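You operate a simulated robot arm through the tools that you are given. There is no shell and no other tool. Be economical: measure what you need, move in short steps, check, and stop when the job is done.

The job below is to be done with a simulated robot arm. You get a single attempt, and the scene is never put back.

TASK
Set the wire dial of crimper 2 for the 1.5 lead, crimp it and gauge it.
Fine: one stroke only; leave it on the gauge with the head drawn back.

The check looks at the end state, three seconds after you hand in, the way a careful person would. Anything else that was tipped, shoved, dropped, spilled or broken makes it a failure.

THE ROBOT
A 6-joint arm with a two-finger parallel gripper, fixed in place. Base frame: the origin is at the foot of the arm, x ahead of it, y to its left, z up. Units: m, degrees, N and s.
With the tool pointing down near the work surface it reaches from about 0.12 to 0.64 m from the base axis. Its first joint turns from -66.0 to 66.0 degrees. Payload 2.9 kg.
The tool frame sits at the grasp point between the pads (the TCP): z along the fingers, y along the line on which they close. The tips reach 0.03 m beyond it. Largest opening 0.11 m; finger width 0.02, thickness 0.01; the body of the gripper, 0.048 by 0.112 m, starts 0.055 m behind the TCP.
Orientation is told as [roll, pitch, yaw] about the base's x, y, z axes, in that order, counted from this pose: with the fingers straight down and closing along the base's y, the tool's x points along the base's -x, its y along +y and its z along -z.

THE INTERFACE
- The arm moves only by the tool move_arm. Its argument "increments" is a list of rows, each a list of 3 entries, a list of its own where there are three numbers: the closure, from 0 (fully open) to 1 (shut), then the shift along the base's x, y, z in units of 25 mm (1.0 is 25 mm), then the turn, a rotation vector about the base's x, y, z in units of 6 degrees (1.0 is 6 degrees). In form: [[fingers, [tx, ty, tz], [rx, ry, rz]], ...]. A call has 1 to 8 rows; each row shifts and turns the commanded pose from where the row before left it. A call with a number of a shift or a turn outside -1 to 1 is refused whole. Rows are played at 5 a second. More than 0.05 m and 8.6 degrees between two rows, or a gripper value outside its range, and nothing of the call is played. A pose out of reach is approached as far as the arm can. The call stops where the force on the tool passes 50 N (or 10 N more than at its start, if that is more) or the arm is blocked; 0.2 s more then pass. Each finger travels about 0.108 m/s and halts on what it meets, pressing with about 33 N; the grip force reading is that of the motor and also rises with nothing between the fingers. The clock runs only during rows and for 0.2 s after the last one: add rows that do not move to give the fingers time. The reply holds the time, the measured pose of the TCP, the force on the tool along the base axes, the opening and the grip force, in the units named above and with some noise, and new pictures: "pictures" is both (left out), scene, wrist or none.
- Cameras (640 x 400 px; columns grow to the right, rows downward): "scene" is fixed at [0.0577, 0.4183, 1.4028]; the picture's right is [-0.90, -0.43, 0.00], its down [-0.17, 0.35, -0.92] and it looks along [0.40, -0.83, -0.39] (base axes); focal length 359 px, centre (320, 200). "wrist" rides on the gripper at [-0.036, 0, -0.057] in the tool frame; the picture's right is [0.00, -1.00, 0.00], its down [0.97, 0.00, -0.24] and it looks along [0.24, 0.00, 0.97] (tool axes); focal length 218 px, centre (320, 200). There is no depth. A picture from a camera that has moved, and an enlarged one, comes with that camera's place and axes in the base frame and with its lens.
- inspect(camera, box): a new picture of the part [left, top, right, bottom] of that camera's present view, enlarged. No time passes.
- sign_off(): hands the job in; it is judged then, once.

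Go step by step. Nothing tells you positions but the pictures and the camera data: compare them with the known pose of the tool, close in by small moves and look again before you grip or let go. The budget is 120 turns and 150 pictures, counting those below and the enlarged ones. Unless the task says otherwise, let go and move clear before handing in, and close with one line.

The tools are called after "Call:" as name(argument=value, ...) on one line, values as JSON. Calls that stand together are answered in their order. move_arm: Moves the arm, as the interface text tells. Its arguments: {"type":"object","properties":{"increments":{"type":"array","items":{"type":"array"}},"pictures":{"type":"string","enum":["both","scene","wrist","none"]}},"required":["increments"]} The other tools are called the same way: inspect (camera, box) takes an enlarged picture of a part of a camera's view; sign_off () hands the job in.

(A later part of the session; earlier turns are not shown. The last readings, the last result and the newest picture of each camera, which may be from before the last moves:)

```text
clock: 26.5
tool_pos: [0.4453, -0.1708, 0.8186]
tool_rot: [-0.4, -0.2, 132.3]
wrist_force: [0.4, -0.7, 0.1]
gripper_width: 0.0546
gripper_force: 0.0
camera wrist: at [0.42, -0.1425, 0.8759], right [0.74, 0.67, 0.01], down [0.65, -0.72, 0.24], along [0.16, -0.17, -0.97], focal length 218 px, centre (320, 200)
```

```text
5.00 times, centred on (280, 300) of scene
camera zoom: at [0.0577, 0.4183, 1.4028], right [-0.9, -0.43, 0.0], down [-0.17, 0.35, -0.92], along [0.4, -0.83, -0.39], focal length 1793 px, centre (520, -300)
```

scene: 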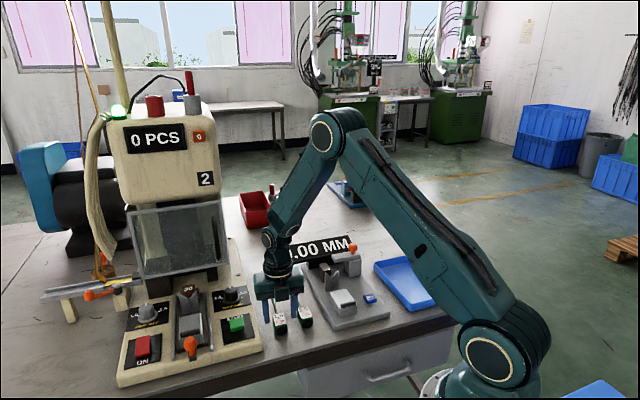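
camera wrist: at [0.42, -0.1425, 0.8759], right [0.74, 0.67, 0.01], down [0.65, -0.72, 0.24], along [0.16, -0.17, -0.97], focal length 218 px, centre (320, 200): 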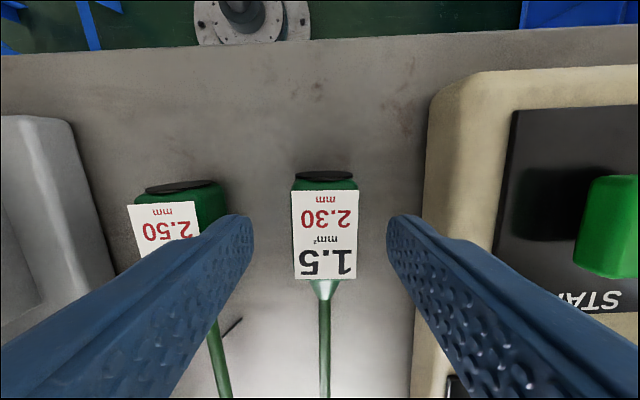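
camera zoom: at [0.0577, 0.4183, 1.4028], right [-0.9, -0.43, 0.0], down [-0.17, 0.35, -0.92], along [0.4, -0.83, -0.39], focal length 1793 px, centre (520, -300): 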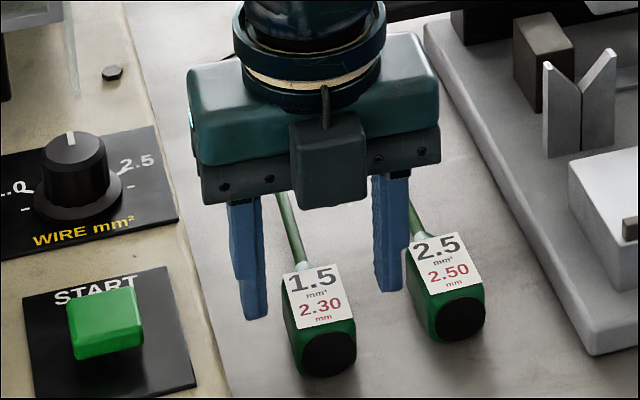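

The body top is about 0.779 and 29 mm wide. I'll narrow slightly, descend to about 0.788 and look.

Call:
move_arm(increments=[[0.57, [0.05, 0.05, 0], [0, 0, 0]], [0.57, [0, 0, -0.6], [0, 0, 0]], [0.57, [0, 0, -0.6], [0, 0, 0]]], pictures="wrist")

Call:
inspect(camera="scene", box=[230, 260, 330, 340])

```text
clock: 27.3
tool_pos: [0.4463, -0.1679, 0.7902]
tool_rot: [-0.4, -0.2, 132.3]
wrist_force: [-4.9, 3.0, 15.4]
gripper_width: 0.0473
gripper_force: 0.4
camera wrist: at [0.4207, -0.1412, 0.8471], right [0.74, 0.67, 0.01], down [0.65, -0.72, 0.24], along [0.16, -0.17, -0.97], focal length 218 px, centre (320, 200)
```

wrist: 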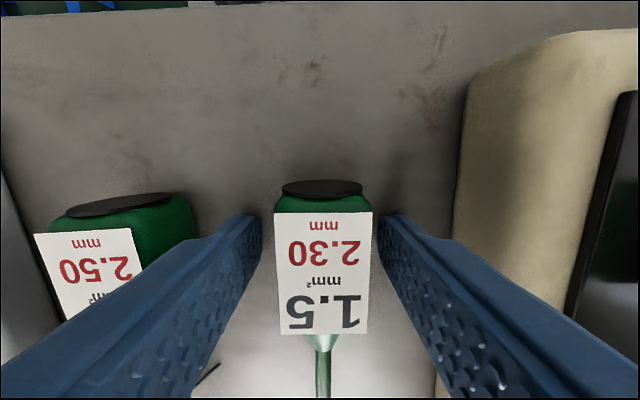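

```text
5.00 times, centred on (280, 300) of scene
camera zoom: at [0.0574, 0.4185, 1.4028], right [-0.9, -0.43, 0.0], down [-0.17, 0.35, -0.92], along [0.4, -0.83, -0.39], focal length 1793 px, centre (520, -300)
```

zoom: 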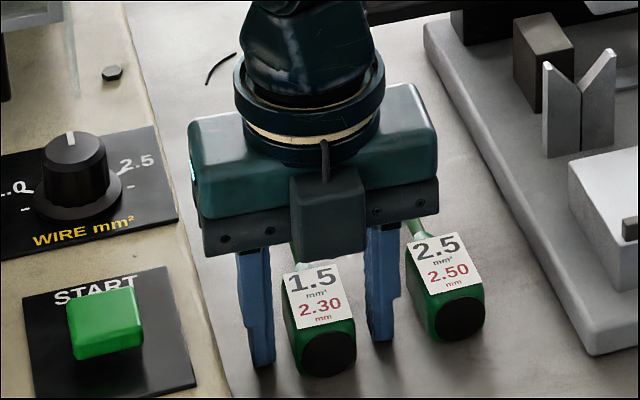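

The fingertips just touched the table (z≈0.76). I'll rise 3 mm and close on the body.

Call:
move_arm(increments=[[0.57, [0, 0, 0.16], [0, 0, 0]], [0.7, [0, 0, 0], [0, 0, 0]], [0.8, [0, 0, 0], [0, 0, 0]], [0.9, [0, 0, 0], [0, 0, 0]], [1, [0, 0, 0], [0, 0, 0]]], pictures="none")

Call:
move_arm(increments=[[1, [0, 0, 0.5], [0, 0, 0]], [1, [0, 0, 1], [0, 0, 0]], [1, [0, 0, 1], [0, 0, 0]], [1, [0, 0, 1], [0, 0, 0]], [1, [0, 0, 1], [0, 0, 0]]])

```text
clock: 28.5
tool_pos: [0.4471, -0.1672, 0.7938]
tool_rot: [-0.3, -0.2, 132.4]
wrist_force: [0.8, -0.6, -0.2]
gripper_width: 0.029
gripper_force: 32.7
```

```text
clock: 29.7
tool_pos: [0.4463, -0.1695, 0.9074]
tool_rot: [-0.4, -0.2, 132.3]
wrist_force: [-0.4, -0.8, -0.5]
gripper_width: 0.029
gripper_force: 33.0
camera wrist: at [0.4205, -0.1418, 0.9638], right [0.74, 0.67, 0.01], down [0.65, -0.72, 0.24], along [0.16, -0.17, -0.97], focal length 218 px, centre (320, 200)
```

scene: 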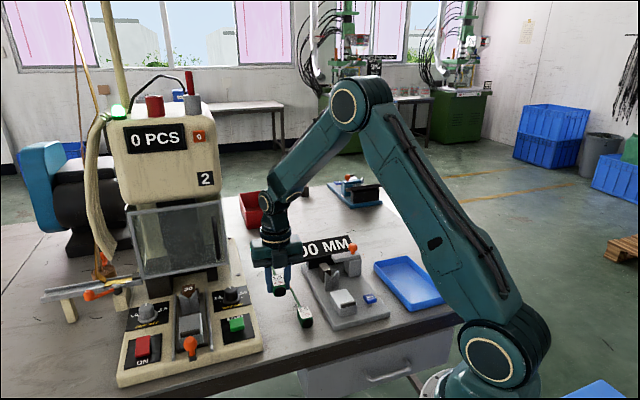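
wrist: 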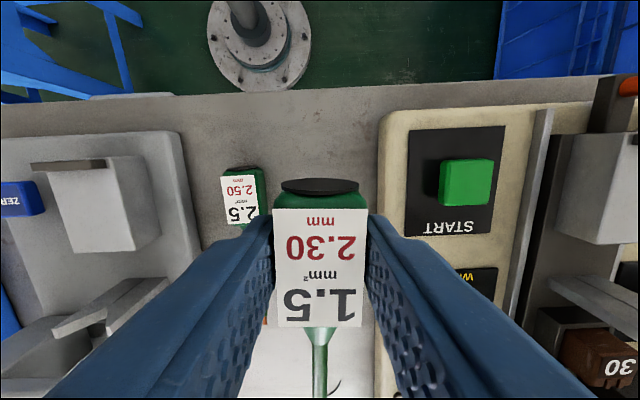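

The lead is held: the body bottom is about 34 mm below the TCP and the butt about 23 mm behind it. I'll carry it across to above the sled, a little outward of the final spot.

Call:
move_arm(increments=[[1, [-0.5, 0.6, 0], [0, 0, 0]], [1, [0.83, 0.84, 0], [0, 0, 0]], [1, [0.83, 0.84, 0], [0, 0, 0]], [1, [0.83, 0.84, 0], [0, 0, 0]], [1, [0.83, 0.84, 0], [0, 0, 0]], [1, [0.83, 0.84, 0], [0, 0, 0]], [1, [0.83, 0.84, 0], [0, 0, 0]], [1, [0.83, 0.84, 0], [0, 0, 0]]])

Call:
inspect(camera="scene", box=[120, 230, 280, 350])

```text
clock: 31.5
tool_pos: [0.581, -0.0056, 0.9055]
tool_rot: [-0.3, -0.2, 132.3]
wrist_force: [0.6, 0.3, 0.0]
gripper_width: 0.0293
gripper_force: 33.7
camera wrist: at [0.5544, 0.021, 0.9622], right [0.74, 0.67, 0.01], down [0.65, -0.72, 0.24], along [0.16, -0.17, -0.97], focal length 218 px, centre (320, 200)
```

scene: 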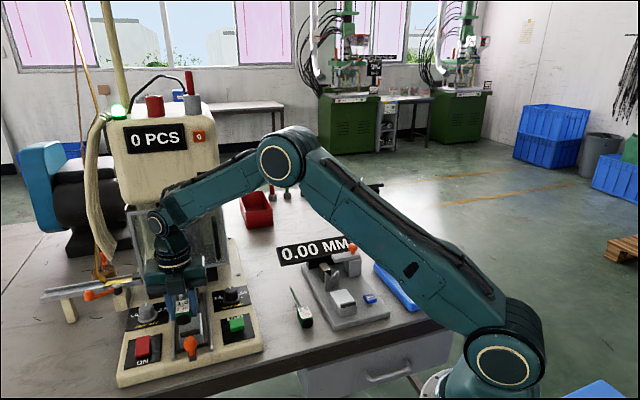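
wrist: 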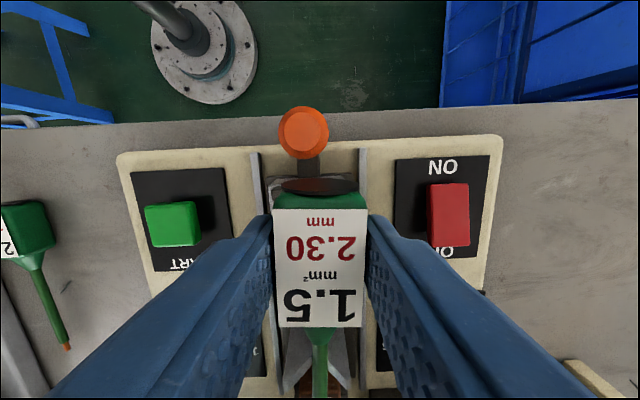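

```text
3.33 times, centred on (200, 290) of scene
camera zoom: at [0.0577, 0.4183, 1.4028], right [-0.9, -0.43, 0.0], down [-0.17, 0.35, -0.92], along [0.4, -0.83, -0.39], focal length 1195 px, centre (720, -100)
```

zoom: 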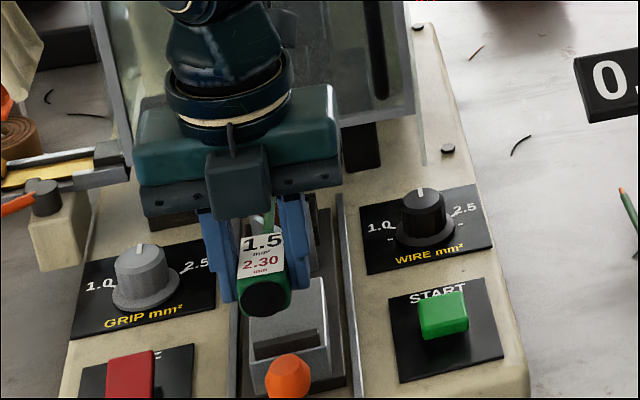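

Call:
inspect(camera="wrist", box=[240, 90, 400, 210])

Call:
inspect(camera="wrist", box=[240, 310, 400, 400])

```text
3.33 times, centred on (320, 150) of wrist
camera zoom: at [0.5544, 0.021, 0.9622], right [0.74, 0.67, 0.01], down [0.65, -0.72, 0.24], along [0.16, -0.17, -0.97], focal length 728 px, centre (320, 367)
```

zoom: 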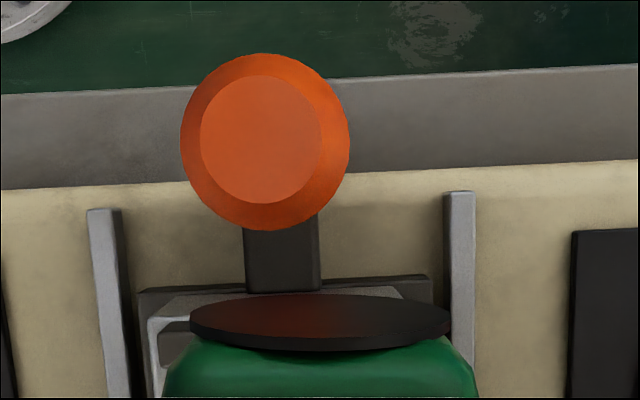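

```text
4.00 times, centred on (320, 355) of wrist
camera zoom: at [0.5544, 0.021, 0.9622], right [0.74, 0.67, 0.01], down [0.65, -0.72, 0.24], along [0.16, -0.17, -0.97], focal length 873 px, centre (320, -420)
```

zoom: 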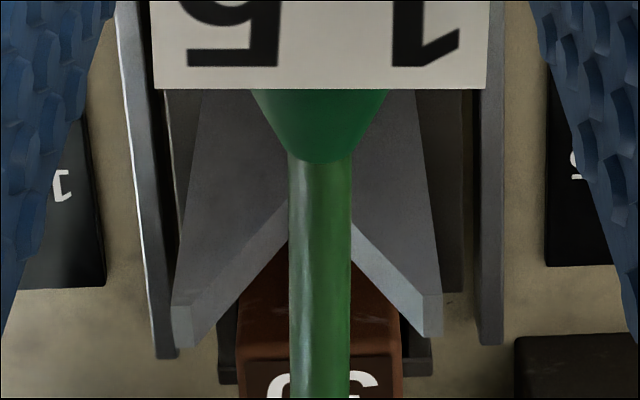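

The sled line is rotated about 2.5° relative to the lead and offset about 5 mm. I'll correct both and look again.

Call:
move_arm(increments=[[1, [-0.16, -0.15, 0], [0, 0, 0.42]], [1, [0, 0, -0.5], [0, 0, 0]]], pictures="wrist")

Call:
inspect(camera="wrist", box=[240, 90, 400, 210])

Call:
inspect(camera="wrist", box=[240, 310, 400, 400])

Call:
inspect(camera="scene", box=[140, 270, 240, 350])

```text
clock: 32.1
tool_pos: [0.5763, -0.0099, 0.8925]
tool_rot: [-0.3, -0.2, 134.9]
wrist_force: [-1.0, -0.4, -0.8]
gripper_width: 0.029
gripper_force: 33.0
camera wrist: at [0.5491, 0.0158, 0.9502], right [0.71, 0.71, 0.01], down [0.68, -0.69, 0.24], along [0.17, -0.16, -0.97], focal length 218 px, centre (320, 200)
```

wrist: 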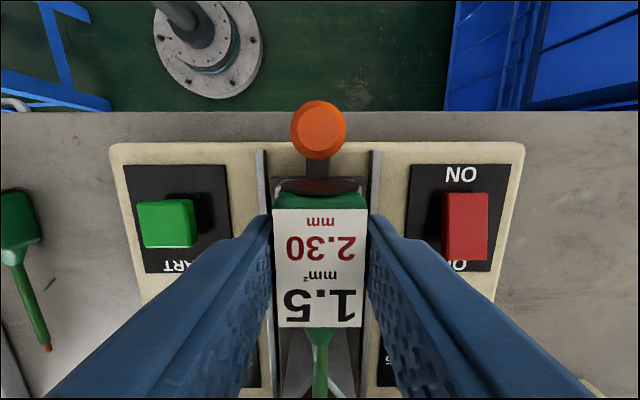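

```text
3.33 times, centred on (320, 150) of wrist
camera zoom: at [0.5491, 0.0158, 0.9502], right [0.71, 0.71, 0.01], down [0.68, -0.69, 0.24], along [0.17, -0.16, -0.97], focal length 728 px, centre (320, 367)
```

zoom: 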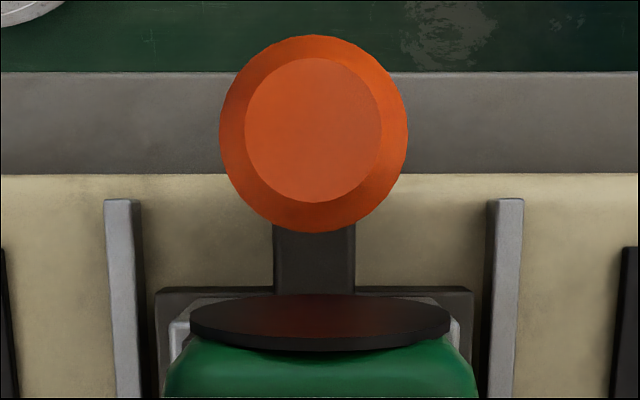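

```text
4.00 times, centred on (320, 355) of wrist
camera zoom: at [0.5491, 0.0158, 0.9502], right [0.71, 0.71, 0.01], down [0.68, -0.69, 0.24], along [0.17, -0.16, -0.97], focal length 873 px, centre (320, -420)
```

zoom: 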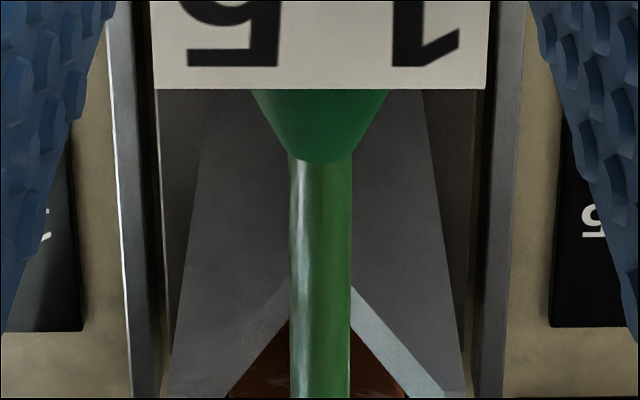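

```text
5.00 times, centred on (190, 310) of scene
camera zoom: at [0.0577, 0.4183, 1.4028], right [-0.9, -0.43, 0.0], down [-0.17, 0.35, -0.92], along [0.4, -0.83, -0.39], focal length 1793 px, centre (970, -350)
```

zoom: 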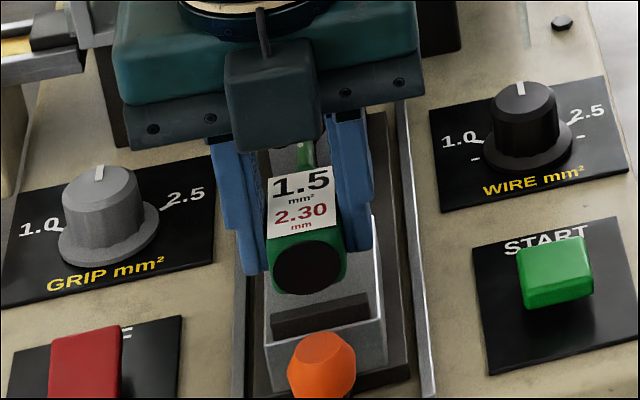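

Now aligned with yaw 135. I'll move inward 24 mm so the butt clears the lip, and lower to just above the box.

Call:
move_arm(increments=[[1, [0.66, -0.71, 0], [0, 0, 0]], [1, [0, 0, -0.6], [0, 0, 0]], [1, [0, 0, -0.6], [0, 0, 0]]], pictures="wrist")

Call:
inspect(camera="scene", box=[140, 270, 240, 350])

Call:
inspect(camera="wrist", box=[240, 90, 400, 210])

```text
clock: 32.9
tool_pos: [0.5933, -0.027, 0.8659]
tool_rot: [-0.5, -0.1, 134.8]
wrist_force: [-4.3, 0.3, 19.9]
gripper_width: 0.0294
gripper_force: 32.9
camera wrist: at [0.5656, -0.0024, 0.9232], right [0.71, 0.7, 0.01], down [0.68, -0.69, 0.24], along [0.18, -0.16, -0.97], focal length 218 px, centre (320, 200)
```

wrist: 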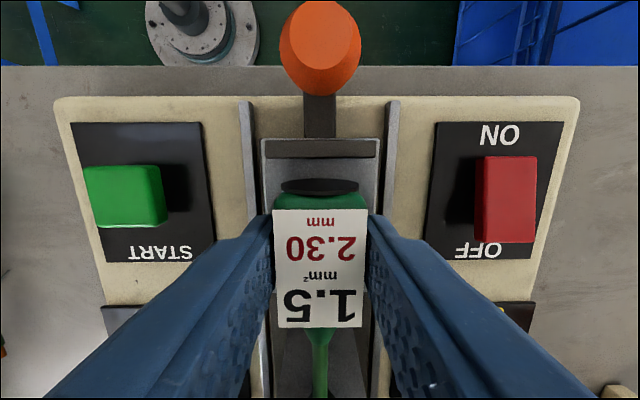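

```text
5.00 times, centred on (190, 310) of scene
camera zoom: at [0.0572, 0.4183, 1.4029], right [-0.9, -0.43, 0.0], down [-0.17, 0.35, -0.92], along [0.4, -0.83, -0.39], focal length 1793 px, centre (970, -350)
```

zoom: 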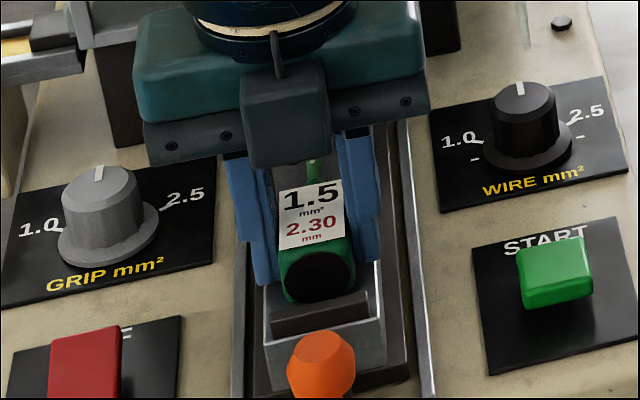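

```text
3.33 times, centred on (320, 150) of wrist
camera zoom: at [0.5656, -0.0024, 0.9232], right [0.71, 0.7, 0.01], down [0.68, -0.69, 0.24], along [0.18, -0.16, -0.97], focal length 728 px, centre (320, 367)
```

zoom: 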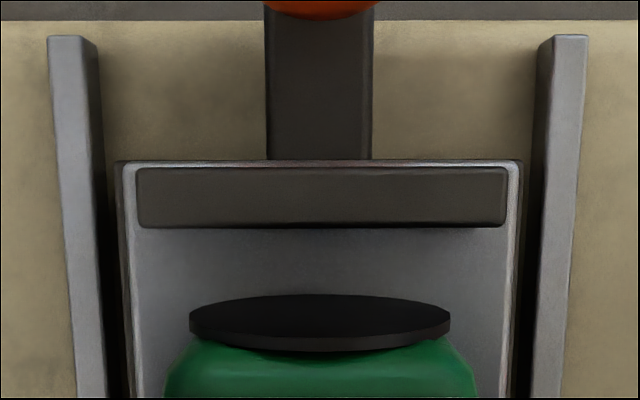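

It is touching the box top, with about 7 mm between the butt and the lip. I'll lift slightly and slide outward toward the lip.

Call:
move_arm(increments=[[1, [0, 0, 0.06], [0, 0, 0]], [1, [-0.08, 0.08, 0], [0, 0, 0]], [1, [-0.07, 0.07, 0], [0, 0, 0]]], pictures="none")

Call:
inspect(camera="wrist", box=[240, 90, 400, 210])

Call:
inspect(camera="wrist", box=[240, 310, 400, 400])

```text
clock: 33.7
tool_pos: [0.5888, -0.0241, 0.8672]
tool_rot: [-0.6, 0.1, 134.8]
wrist_force: [5.2, -5.2, 21.5]
gripper_width: 0.0294
gripper_force: 32.9
```

```text
3.33 times, centred on (320, 150) of wrist
camera zoom: at [0.5624, 0.0012, 0.9231], right [0.71, 0.7, 0.01], down [0.68, -0.69, 0.24], along [0.18, -0.16, -0.97], focal length 728 px, centre (320, 367)
```

zoom: 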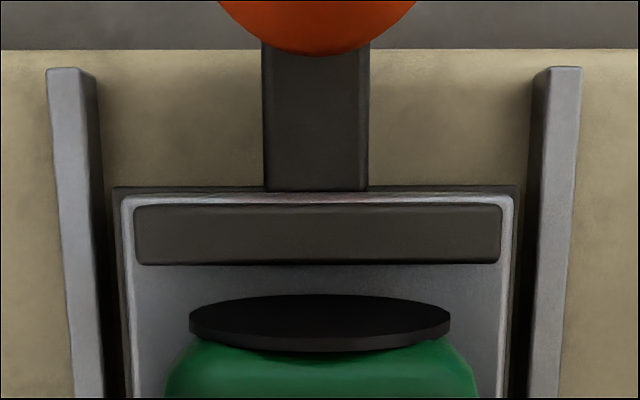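

```text
4.00 times, centred on (320, 355) of wrist
camera zoom: at [0.5624, 0.0012, 0.9231], right [0.71, 0.7, 0.01], down [0.68, -0.69, 0.24], along [0.18, -0.16, -0.97], focal length 873 px, centre (320, -420)
```

zoom: 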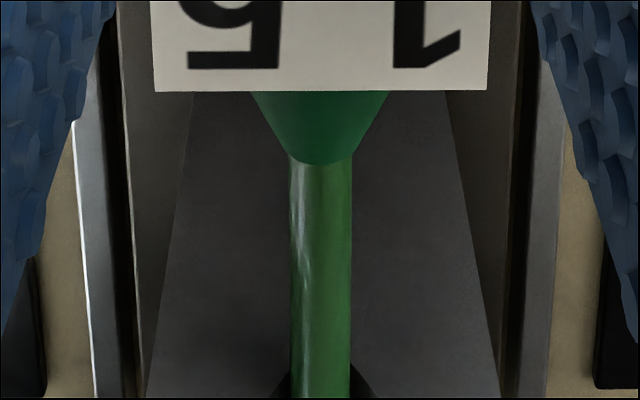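

Call:
move_arm(increments=[[1, [0, 0, 0.14], [0, 0, 0]], [1, [-0.03, 0.03, 0], [0, 0, 0]]], pictures="none")

Call:
inspect(camera="wrist", box=[240, 90, 400, 210])

Call:
inspect(camera="scene", box=[140, 270, 240, 350])

```text
clock: 34.3
tool_pos: [0.586, -0.0221, 0.8667]
tool_rot: [-0.3, -0.4, 135.0]
wrist_force: [3.4, 1.0, 0.4]
gripper_width: 0.0293
gripper_force: 33.2
```

```text
3.33 times, centred on (320, 150) of wrist
camera zoom: at [0.5598, 0.0035, 0.9236], right [0.71, 0.71, 0.0], down [0.69, -0.69, 0.23], along [0.17, -0.16, -0.97], focal length 728 px, centre (320, 367)
```

zoom: 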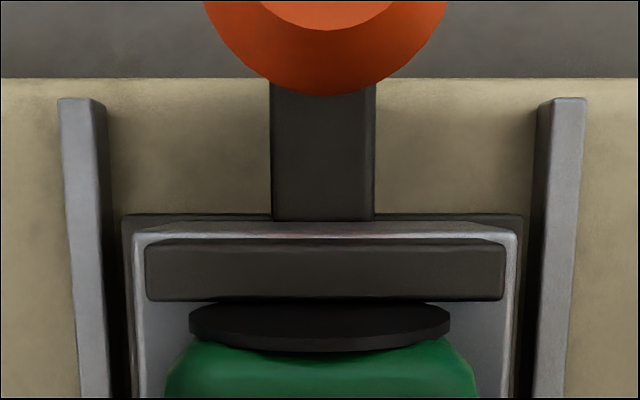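

```text
5.00 times, centred on (190, 310) of scene
camera zoom: at [0.0578, 0.4183, 1.4028], right [-0.9, -0.43, 0.0], down [-0.17, 0.35, -0.92], along [0.4, -0.83, -0.39], focal length 1793 px, centre (970, -350)
```

zoom: 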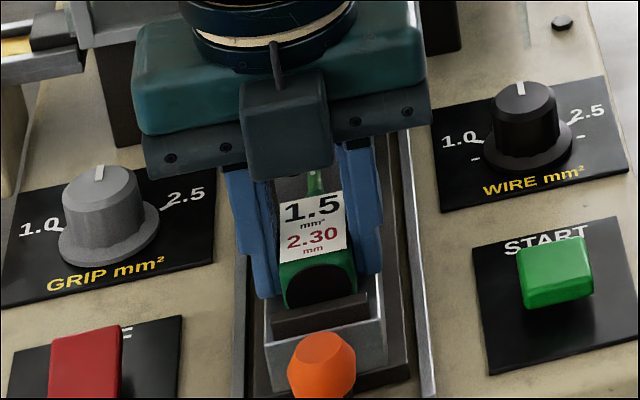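

The lead rests on the cradle against the lip. I'll release and check.

Call:
move_arm(increments=[[0.9, [0, 0, -0.02], [0, 0, 0]], [0.7, [0, 0, 0], [0, 0, 0]], [0.55, [0, 0, 0], [0, 0, 0]], [0.55, [0, 0, 0], [0, 0, 0]]], pictures="wrist")

Call:
inspect(camera="scene", box=[140, 270, 240, 350])

```text
clock: 35.3
tool_pos: [0.5889, -0.0236, 0.8677]
tool_rot: [-0.4, -0.1, 134.9]
wrist_force: [-0.1, 0.6, -0.5]
gripper_width: 0.0494
gripper_force: 0.1
camera wrist: at [0.5609, 0.0025, 0.925], right [0.71, 0.7, 0.01], down [0.68, -0.69, 0.24], along [0.17, -0.16, -0.97], focal length 218 px, centre (320, 200)
```

wrist: 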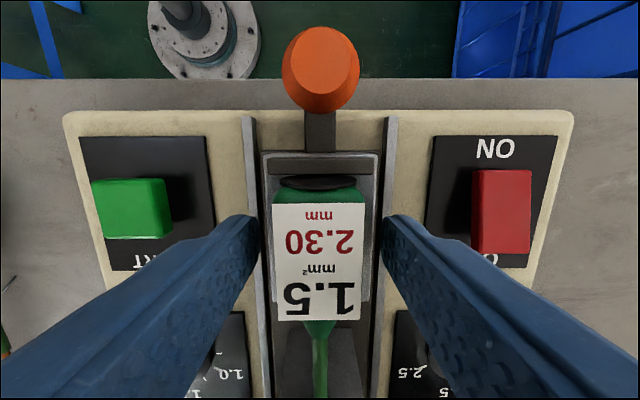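

```text
5.00 times, centred on (190, 310) of scene
camera zoom: at [0.0577, 0.4183, 1.4028], right [-0.9, -0.43, 0.0], down [-0.17, 0.35, -0.92], along [0.4, -0.83, -0.39], focal length 1793 px, centre (970, -350)
```

zoom: 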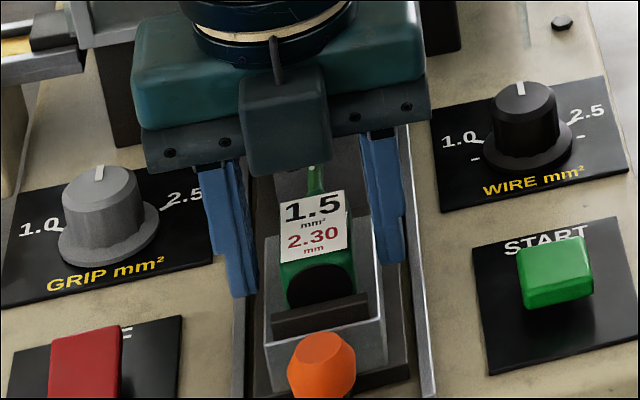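

Seated nicely. I'll lift straight up and view the whole nest.

Call:
move_arm(increments=[[0.55, [0, 0, 0.6], [0, 0, 0]], [0.55, [0, 0, 1], [0, 0, 0]], [0.55, [-0.4, 0.4, 1], [0, 0, 0]], [0.55, [-0.6, 0.6, 0.6], [0, 0, 0]], [0.55, [-0.6, 0.6, 0], [0, 0, 0]]])

Call:
inspect(camera="wrist", box=[230, 180, 410, 400])

Call:
inspect(camera="scene", box=[120, 250, 260, 370])

```text
clock: 36.5
tool_pos: [0.5464, 0.017, 0.9484]
tool_rot: [-0.4, -0.2, 134.8]
wrist_force: [0.4, 0.8, -0.3]
gripper_width: 0.0495
gripper_force: 0.1
camera wrist: at [0.5205, 0.0423, 1.0053], right [0.71, 0.7, 0.01], down [0.68, -0.69, 0.24], along [0.17, -0.16, -0.97], focal length 218 px, centre (320, 200)
```

scene: 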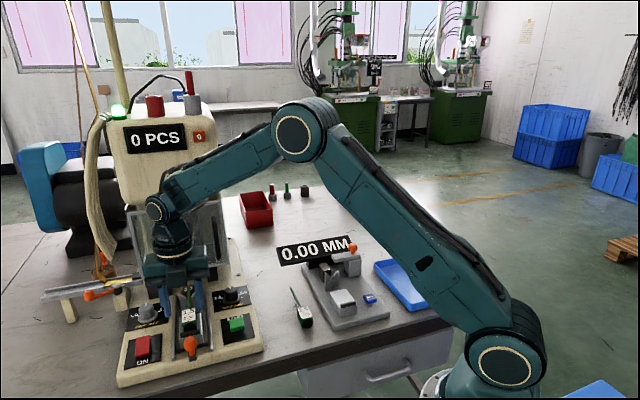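
wrist: 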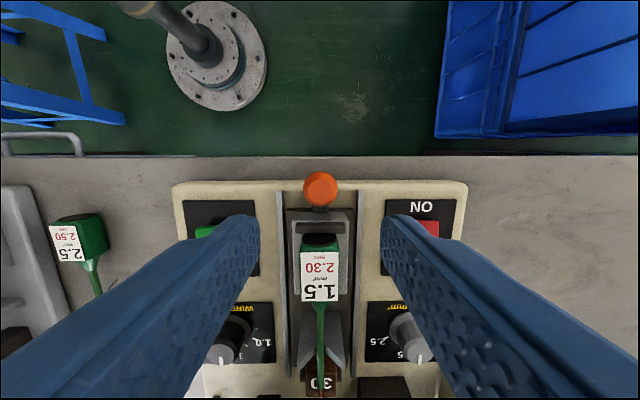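

```text
1.82 times, centred on (320, 290) of wrist
camera zoom: at [0.5205, 0.0423, 1.0053], right [0.71, 0.7, 0.01], down [0.68, -0.69, 0.24], along [0.17, -0.16, -0.97], focal length 397 px, centre (320, 36)
```

zoom: 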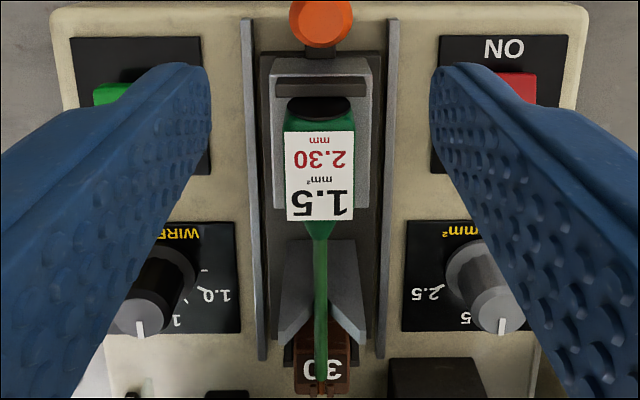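

```text
3.33 times, centred on (190, 310) of scene
camera zoom: at [0.0577, 0.4183, 1.4028], right [-0.9, -0.43, 0.0], down [-0.17, 0.35, -0.92], along [0.4, -0.83, -0.39], focal length 1195 px, centre (753, -167)
```

zoom: 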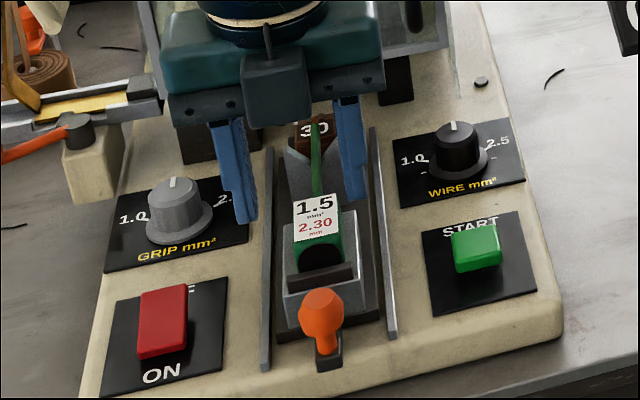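

The lead lies in the V and over the "30" die groove. Now I'll take the orange sled handle at about (0.5415, 0.024, 0.845).

Call:
move_arm(increments=[[0.55, [-0.2, 0.28, -0.8], [0, 0, 0]], [0.55, [0, 0, -0.8], [0, 0, 0]], [0.55, [0, 0, -0.8], [0, 0, 0]]])

Call:
inspect(camera="scene", box=[120, 270, 260, 390])

```text
clock: 37.3
tool_pos: [0.5418, 0.0257, 0.8877]
tool_rot: [-0.5, -0.2, 134.7]
wrist_force: [-0.8, 0.3, 1.1]
gripper_width: 0.0496
gripper_force: 0.1
camera wrist: at [0.5151, 0.0501, 0.9446], right [0.71, 0.71, 0.01], down [0.68, -0.69, 0.24], along [0.17, -0.16, -0.97], focal length 218 px, centre (320, 200)
```

scene: 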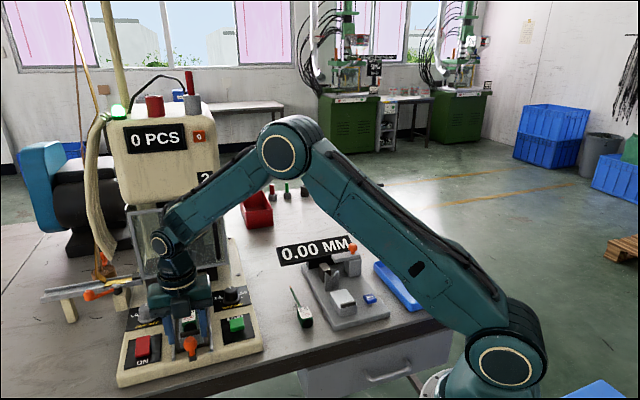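
wrist: 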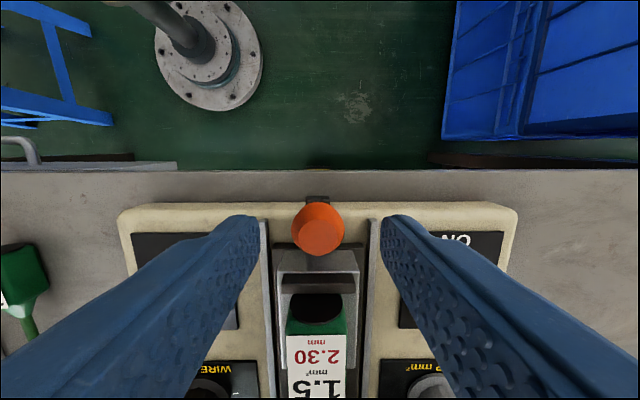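

```text
3.33 times, centred on (190, 330) of scene
camera zoom: at [0.0577, 0.4183, 1.4028], right [-0.9, -0.43, 0.0], down [-0.17, 0.35, -0.92], along [0.4, -0.83, -0.39], focal length 1195 px, centre (753, -233)
```

zoom: 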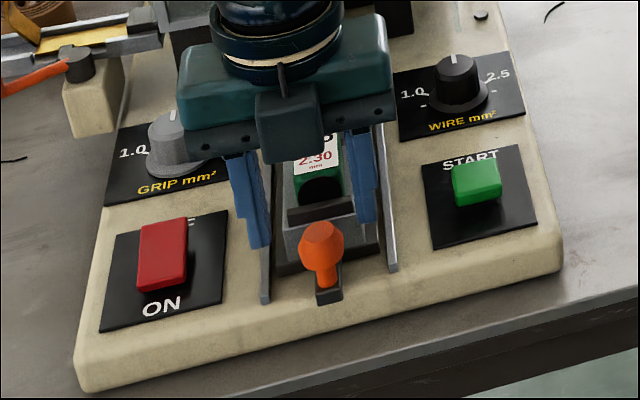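

The knob is under the TCP. I'll narrow the fingers so they stay inside the rails, then descend and grip.

Call:
move_arm(increments=[[0.67, [0, 0, 0], [0, 0, 0]], [0.67, [0, 0, -0.7], [0, 0, 0]], [0.67, [0, 0, -0.7], [0, 0, 0]]])

Call:
inspect(camera="scene", box=[150, 300, 250, 380])

```text
clock: 38.1
tool_pos: [0.5432, 0.024, 0.8534]
tool_rot: [-0.5, -0.1, 134.8]
wrist_force: [-0.7, -0.1, 1.1]
gripper_width: 0.0363
gripper_force: 0.0
camera wrist: at [0.5153, 0.0489, 0.9097], right [0.71, 0.7, 0.01], down [0.68, -0.69, 0.24], along [0.17, -0.16, -0.97], focal length 218 px, centre (320, 200)
```

scene: 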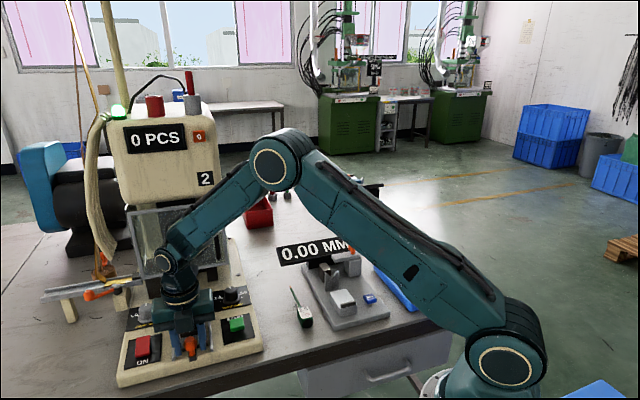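
wrist: 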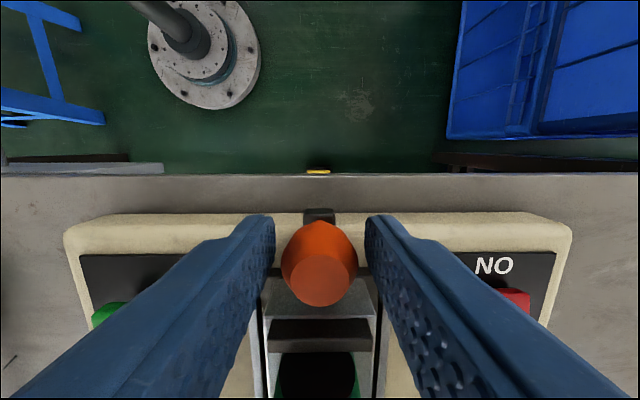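

```text
5.00 times, centred on (200, 340) of scene
camera zoom: at [0.0577, 0.4183, 1.4028], right [-0.9, -0.43, 0.0], down [-0.17, 0.35, -0.92], along [0.4, -0.83, -0.39], focal length 1793 px, centre (920, -500)
```

zoom: 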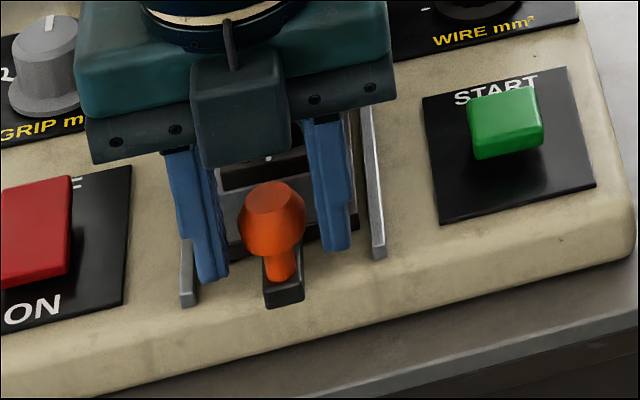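

The knob sits between the pads. I'll grip it and push the sled inward in small steps.

Call:
move_arm(increments=[[0.8, [0, 0, 0], [0, 0, 0]], [0.9, [0, 0, 0], [0, 0, 0]], [0.9, [0, 0, 0], [0, 0, 0]], [0.9, [0.2, -0.2, 0], [0, 0, 0]], [0.9, [0.2, -0.2, 0], [0, 0, 0]]])

```text
clock: 39.3
tool_pos: [0.5521, 0.0124, 0.852]
tool_rot: [-0.4, -0.3, 134.7]
wrist_force: [-1.4, -0.3, -5.1]
gripper_width: 0.0255
gripper_force: 44.8
camera wrist: at [0.5253, 0.0389, 0.9098], right [0.71, 0.7, 0.01], down [0.68, -0.69, 0.24], along [0.17, -0.16, -0.97], focal length 218 px, centre (320, 200)
```

scene: 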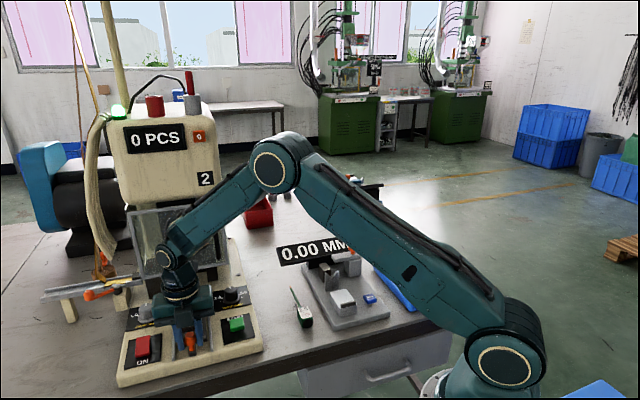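
wrist: 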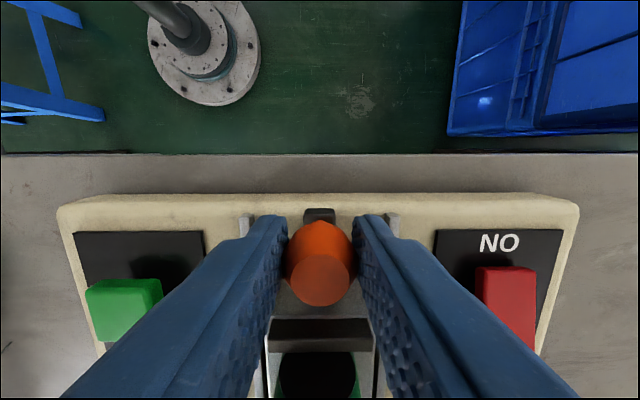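

The sled slides freely with the handle. I'll continue inward.

Call:
move_arm(increments=[[0.9, [0.25, -0.25, 0], [0, 0, 0]], [0.9, [0.25, -0.25, 0], [0, 0, 0]], [0.9, [0.25, -0.25, 0], [0, 0, 0]]])

Call:
inspect(camera="scene", box=[110, 230, 260, 350])

```text
clock: 40.1
tool_pos: [0.5715, -0.0055, 0.8526]
tool_rot: [-0.2, -0.3, 134.8]
wrist_force: [-7.0, -5.0, -2.5]
gripper_width: 0.0259
gripper_force: 45.3
camera wrist: at [0.5443, 0.0201, 0.9098], right [0.71, 0.7, 0.01], down [0.68, -0.69, 0.24], along [0.17, -0.16, -0.97], focal length 218 px, centre (320, 200)
```

scene: 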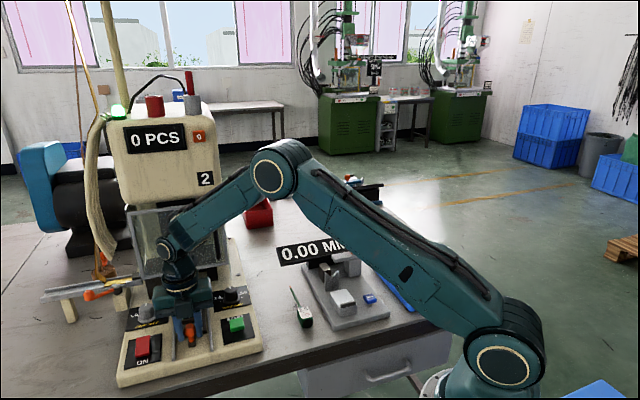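
wrist: 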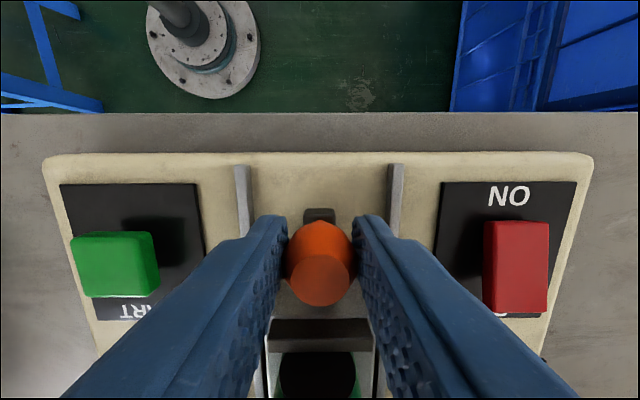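

```text
3.33 times, centred on (185, 290) of scene
camera zoom: at [0.0576, 0.4182, 1.4029], right [-0.9, -0.43, 0.0], down [-0.17, 0.35, -0.92], along [0.4, -0.83, -0.39], focal length 1195 px, centre (770, -100)
```

zoom: 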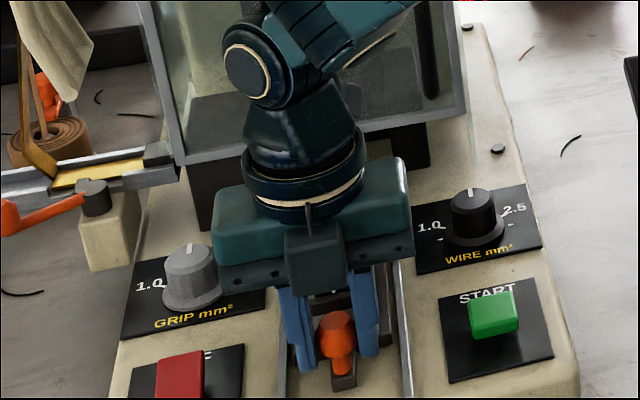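

Call:
move_arm(increments=[[0.9, [0.2, -0.28, 0], [0, 0, 0]], [0.9, [0.24, -0.25, 0], [0, 0, 0]], [0.9, [0.24, -0.25, 0], [0, 0, 0]], [0.9, [0.24, -0.25, 0], [0, 0, 0]]])

Call:
inspect(camera="scene", box=[110, 230, 260, 350])

```text
clock: 41.1
tool_pos: [0.5947, -0.0294, 0.8522]
tool_rot: [-0.5, -0.1, 135.0]
wrist_force: [3.9, 5.9, -5.1]
gripper_width: 0.026
gripper_force: 44.9
camera wrist: at [0.5679, -0.0042, 0.9097], right [0.71, 0.71, 0.01], down [0.69, -0.69, 0.24], along [0.17, -0.16, -0.97], focal length 218 px, centre (320, 200)
```

scene: 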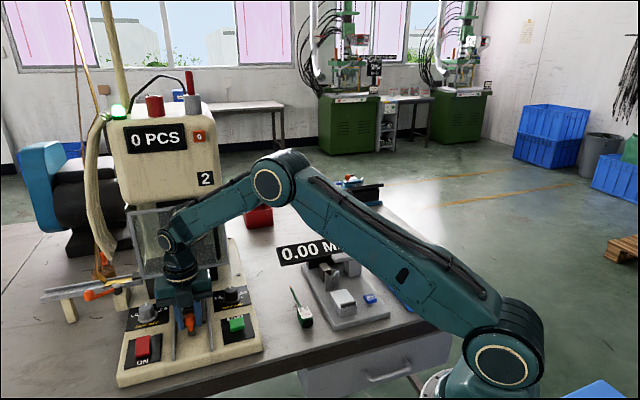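
wrist: 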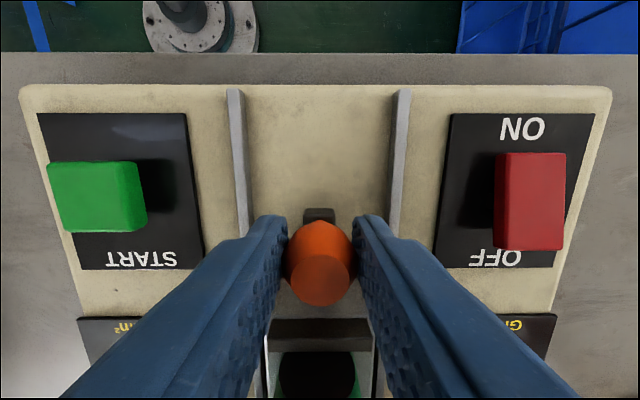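

```text
3.33 times, centred on (185, 290) of scene
camera zoom: at [0.0579, 0.4184, 1.4028], right [-0.9, -0.43, 0.0], down [-0.17, 0.35, -0.92], along [0.4, -0.83, -0.39], focal length 1195 px, centre (770, -100)
```

zoom: 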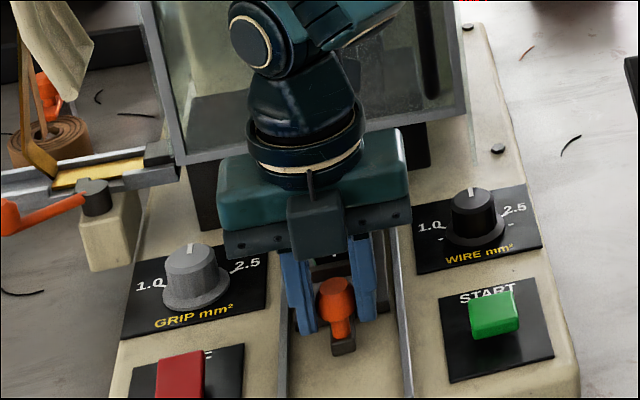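

No stop reached yet after about 75 mm. I'll continue carefully, watching guard clearance.

Call:
move_arm(increments=[[0.9, [0.24, -0.22, 0], [0, 0, 0]], [0.9, [0.24, -0.24, 0], [0, 0, 0]], [0.9, [0.24, -0.24, 0], [0, 0, 0]]])

Call:
inspect(camera="scene", box=[110, 230, 260, 350])

```text
clock: 41.9
tool_pos: [0.614, -0.0468, 0.853]
tool_rot: [-0.4, -0.1, 134.9]
wrist_force: [3.9, 9.2, -7.5]
gripper_width: 0.0257
gripper_force: 44.8
camera wrist: at [0.5859, -0.0219, 0.9098], right [0.71, 0.71, 0.01], down [0.68, -0.69, 0.24], along [0.17, -0.16, -0.97], focal length 218 px, centre (320, 200)
```

scene: 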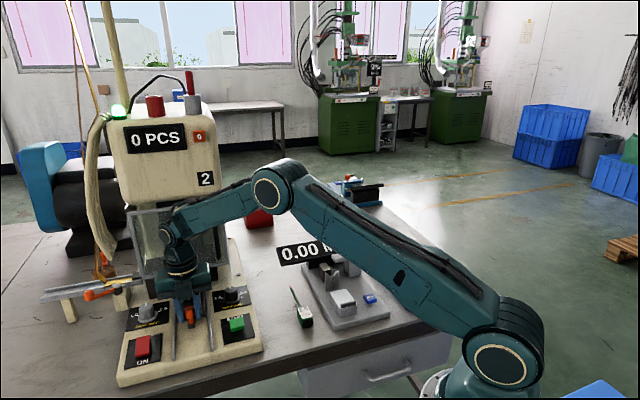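
wrist: 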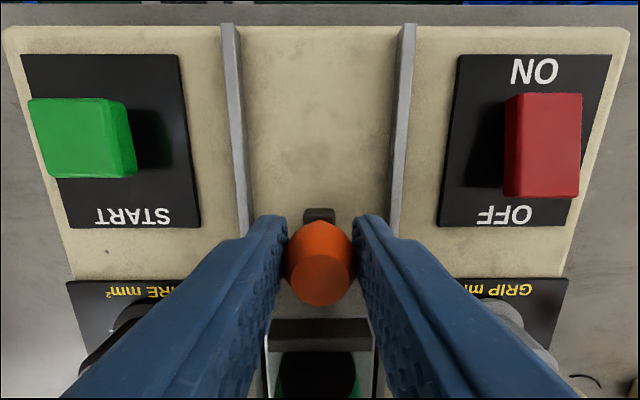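

```text
3.33 times, centred on (185, 290) of scene
camera zoom: at [0.0579, 0.4186, 1.4027], right [-0.9, -0.43, 0.0], down [-0.17, 0.35, -0.92], along [0.4, -0.83, -0.39], focal length 1195 px, centre (770, -100)
```

zoom: 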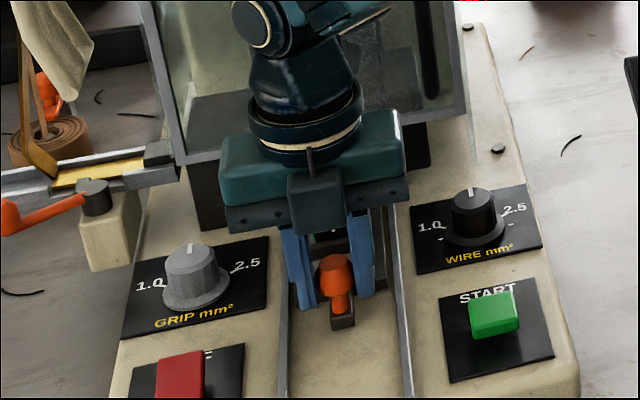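

Call:
move_arm(increments=[[0.9, [0.26, -0.22, 0], [0, 0, 0]], [0.9, [0.24, -0.24, 0], [0, 0, 0]]])

Call:
inspect(camera="scene", box=[110, 210, 260, 330])

```text
clock: 42.5
tool_pos: [0.6237, -0.0566, 0.8509]
tool_rot: [0.0, -0.6, 135.0]
wrist_force: [-21.2, 24.1, 1.0]
gripper_width: 0.026
gripper_force: 45.2
camera wrist: at [0.5962, -0.0318, 0.9084], right [0.71, 0.71, 0.0], down [0.69, -0.69, 0.23], along [0.16, -0.16, -0.97], focal length 218 px, centre (320, 200)
```

scene: 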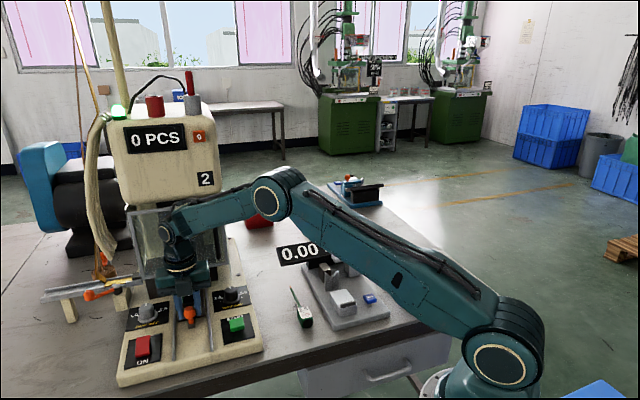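
wrist: 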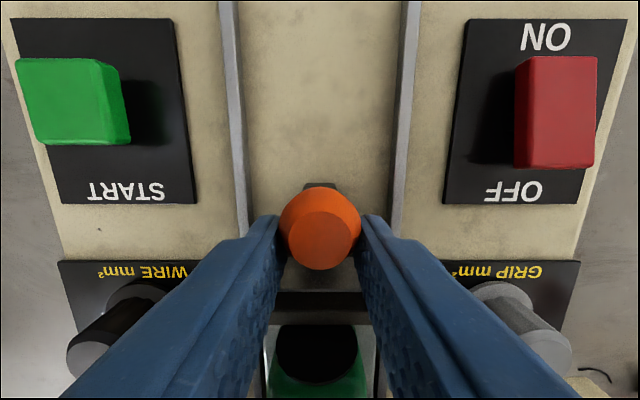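

```text
3.33 times, centred on (185, 270) of scene
camera zoom: at [0.0572, 0.4189, 1.4027], right [-0.9, -0.43, 0.0], down [-0.17, 0.35, -0.92], along [0.4, -0.83, -0.39], focal length 1195 px, centre (770, -33)
```

zoom: 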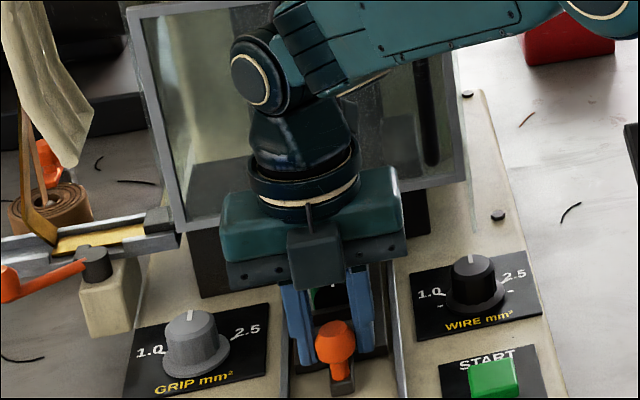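

The knob slipped in the pads with about 32 N of resistance, so the sled is at its inner stop. I'll release, rise and check it stays in.

Call:
move_arm(increments=[[0.8, [-0.15, 0.15, 0], [0, 0, 0]], [0.67, [0, 0, 0], [0, 0, 0]], [0.67, [0, 0, 0.5], [0, 0, 0]], [0.67, [-0.3, 0.3, 0.8], [0, 0, 0]], [0.67, [-0.8, 0.8, 1], [0, 0, 0]], [0.67, [-0.8, 0.8, 1], [0, 0, 0]]])

Call:
inspect(camera="wrist", box=[220, 180, 420, 400])

Call:
inspect(camera="scene", box=[110, 210, 260, 330])

```text
clock: 43.9
tool_pos: [0.5733, -0.0081, 0.9352]
tool_rot: [-0.4, -0.2, 134.8]
wrist_force: [-1.0, -0.2, 0.4]
gripper_width: 0.0362
gripper_force: 0.1
camera wrist: at [0.5466, 0.0179, 0.9921], right [0.71, 0.7, 0.01], down [0.68, -0.69, 0.24], along [0.17, -0.16, -0.97], focal length 218 px, centre (320, 200)
```

scene: 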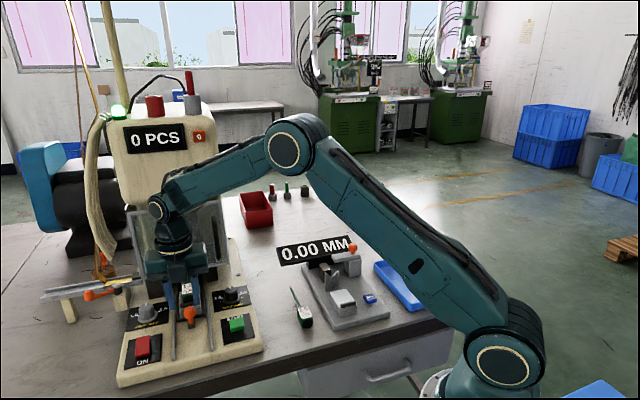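
wrist: 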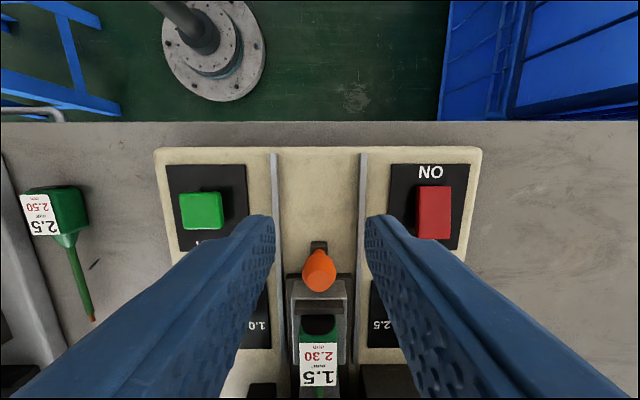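

```text
1.82 times, centred on (320, 290) of wrist
camera zoom: at [0.5466, 0.0179, 0.9921], right [0.71, 0.7, 0.01], down [0.68, -0.69, 0.24], along [0.17, -0.16, -0.97], focal length 397 px, centre (320, 36)
```

zoom: 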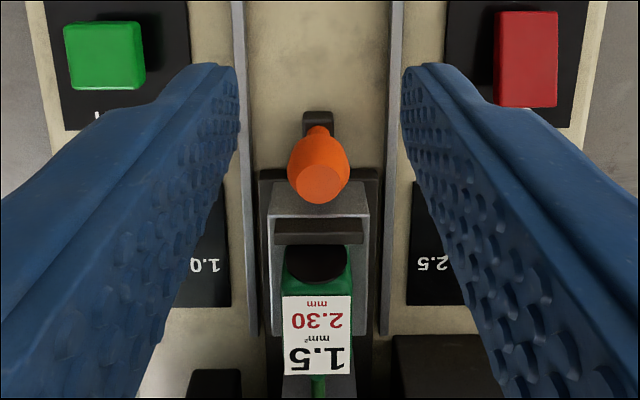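

```text
3.33 times, centred on (185, 270) of scene
camera zoom: at [0.0577, 0.4183, 1.4028], right [-0.9, -0.43, 0.0], down [-0.17, 0.35, -0.92], along [0.4, -0.83, -0.39], focal length 1195 px, centre (770, -33)
```

zoom: 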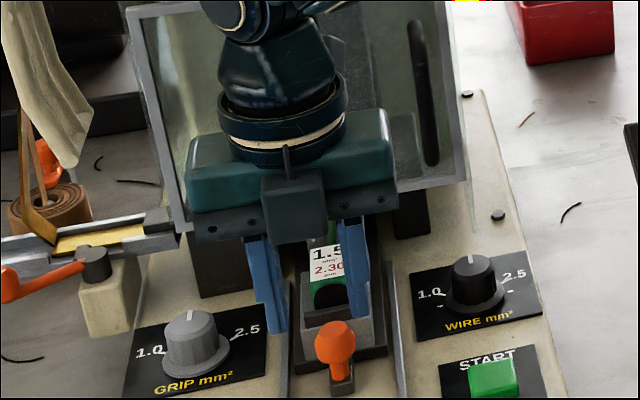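

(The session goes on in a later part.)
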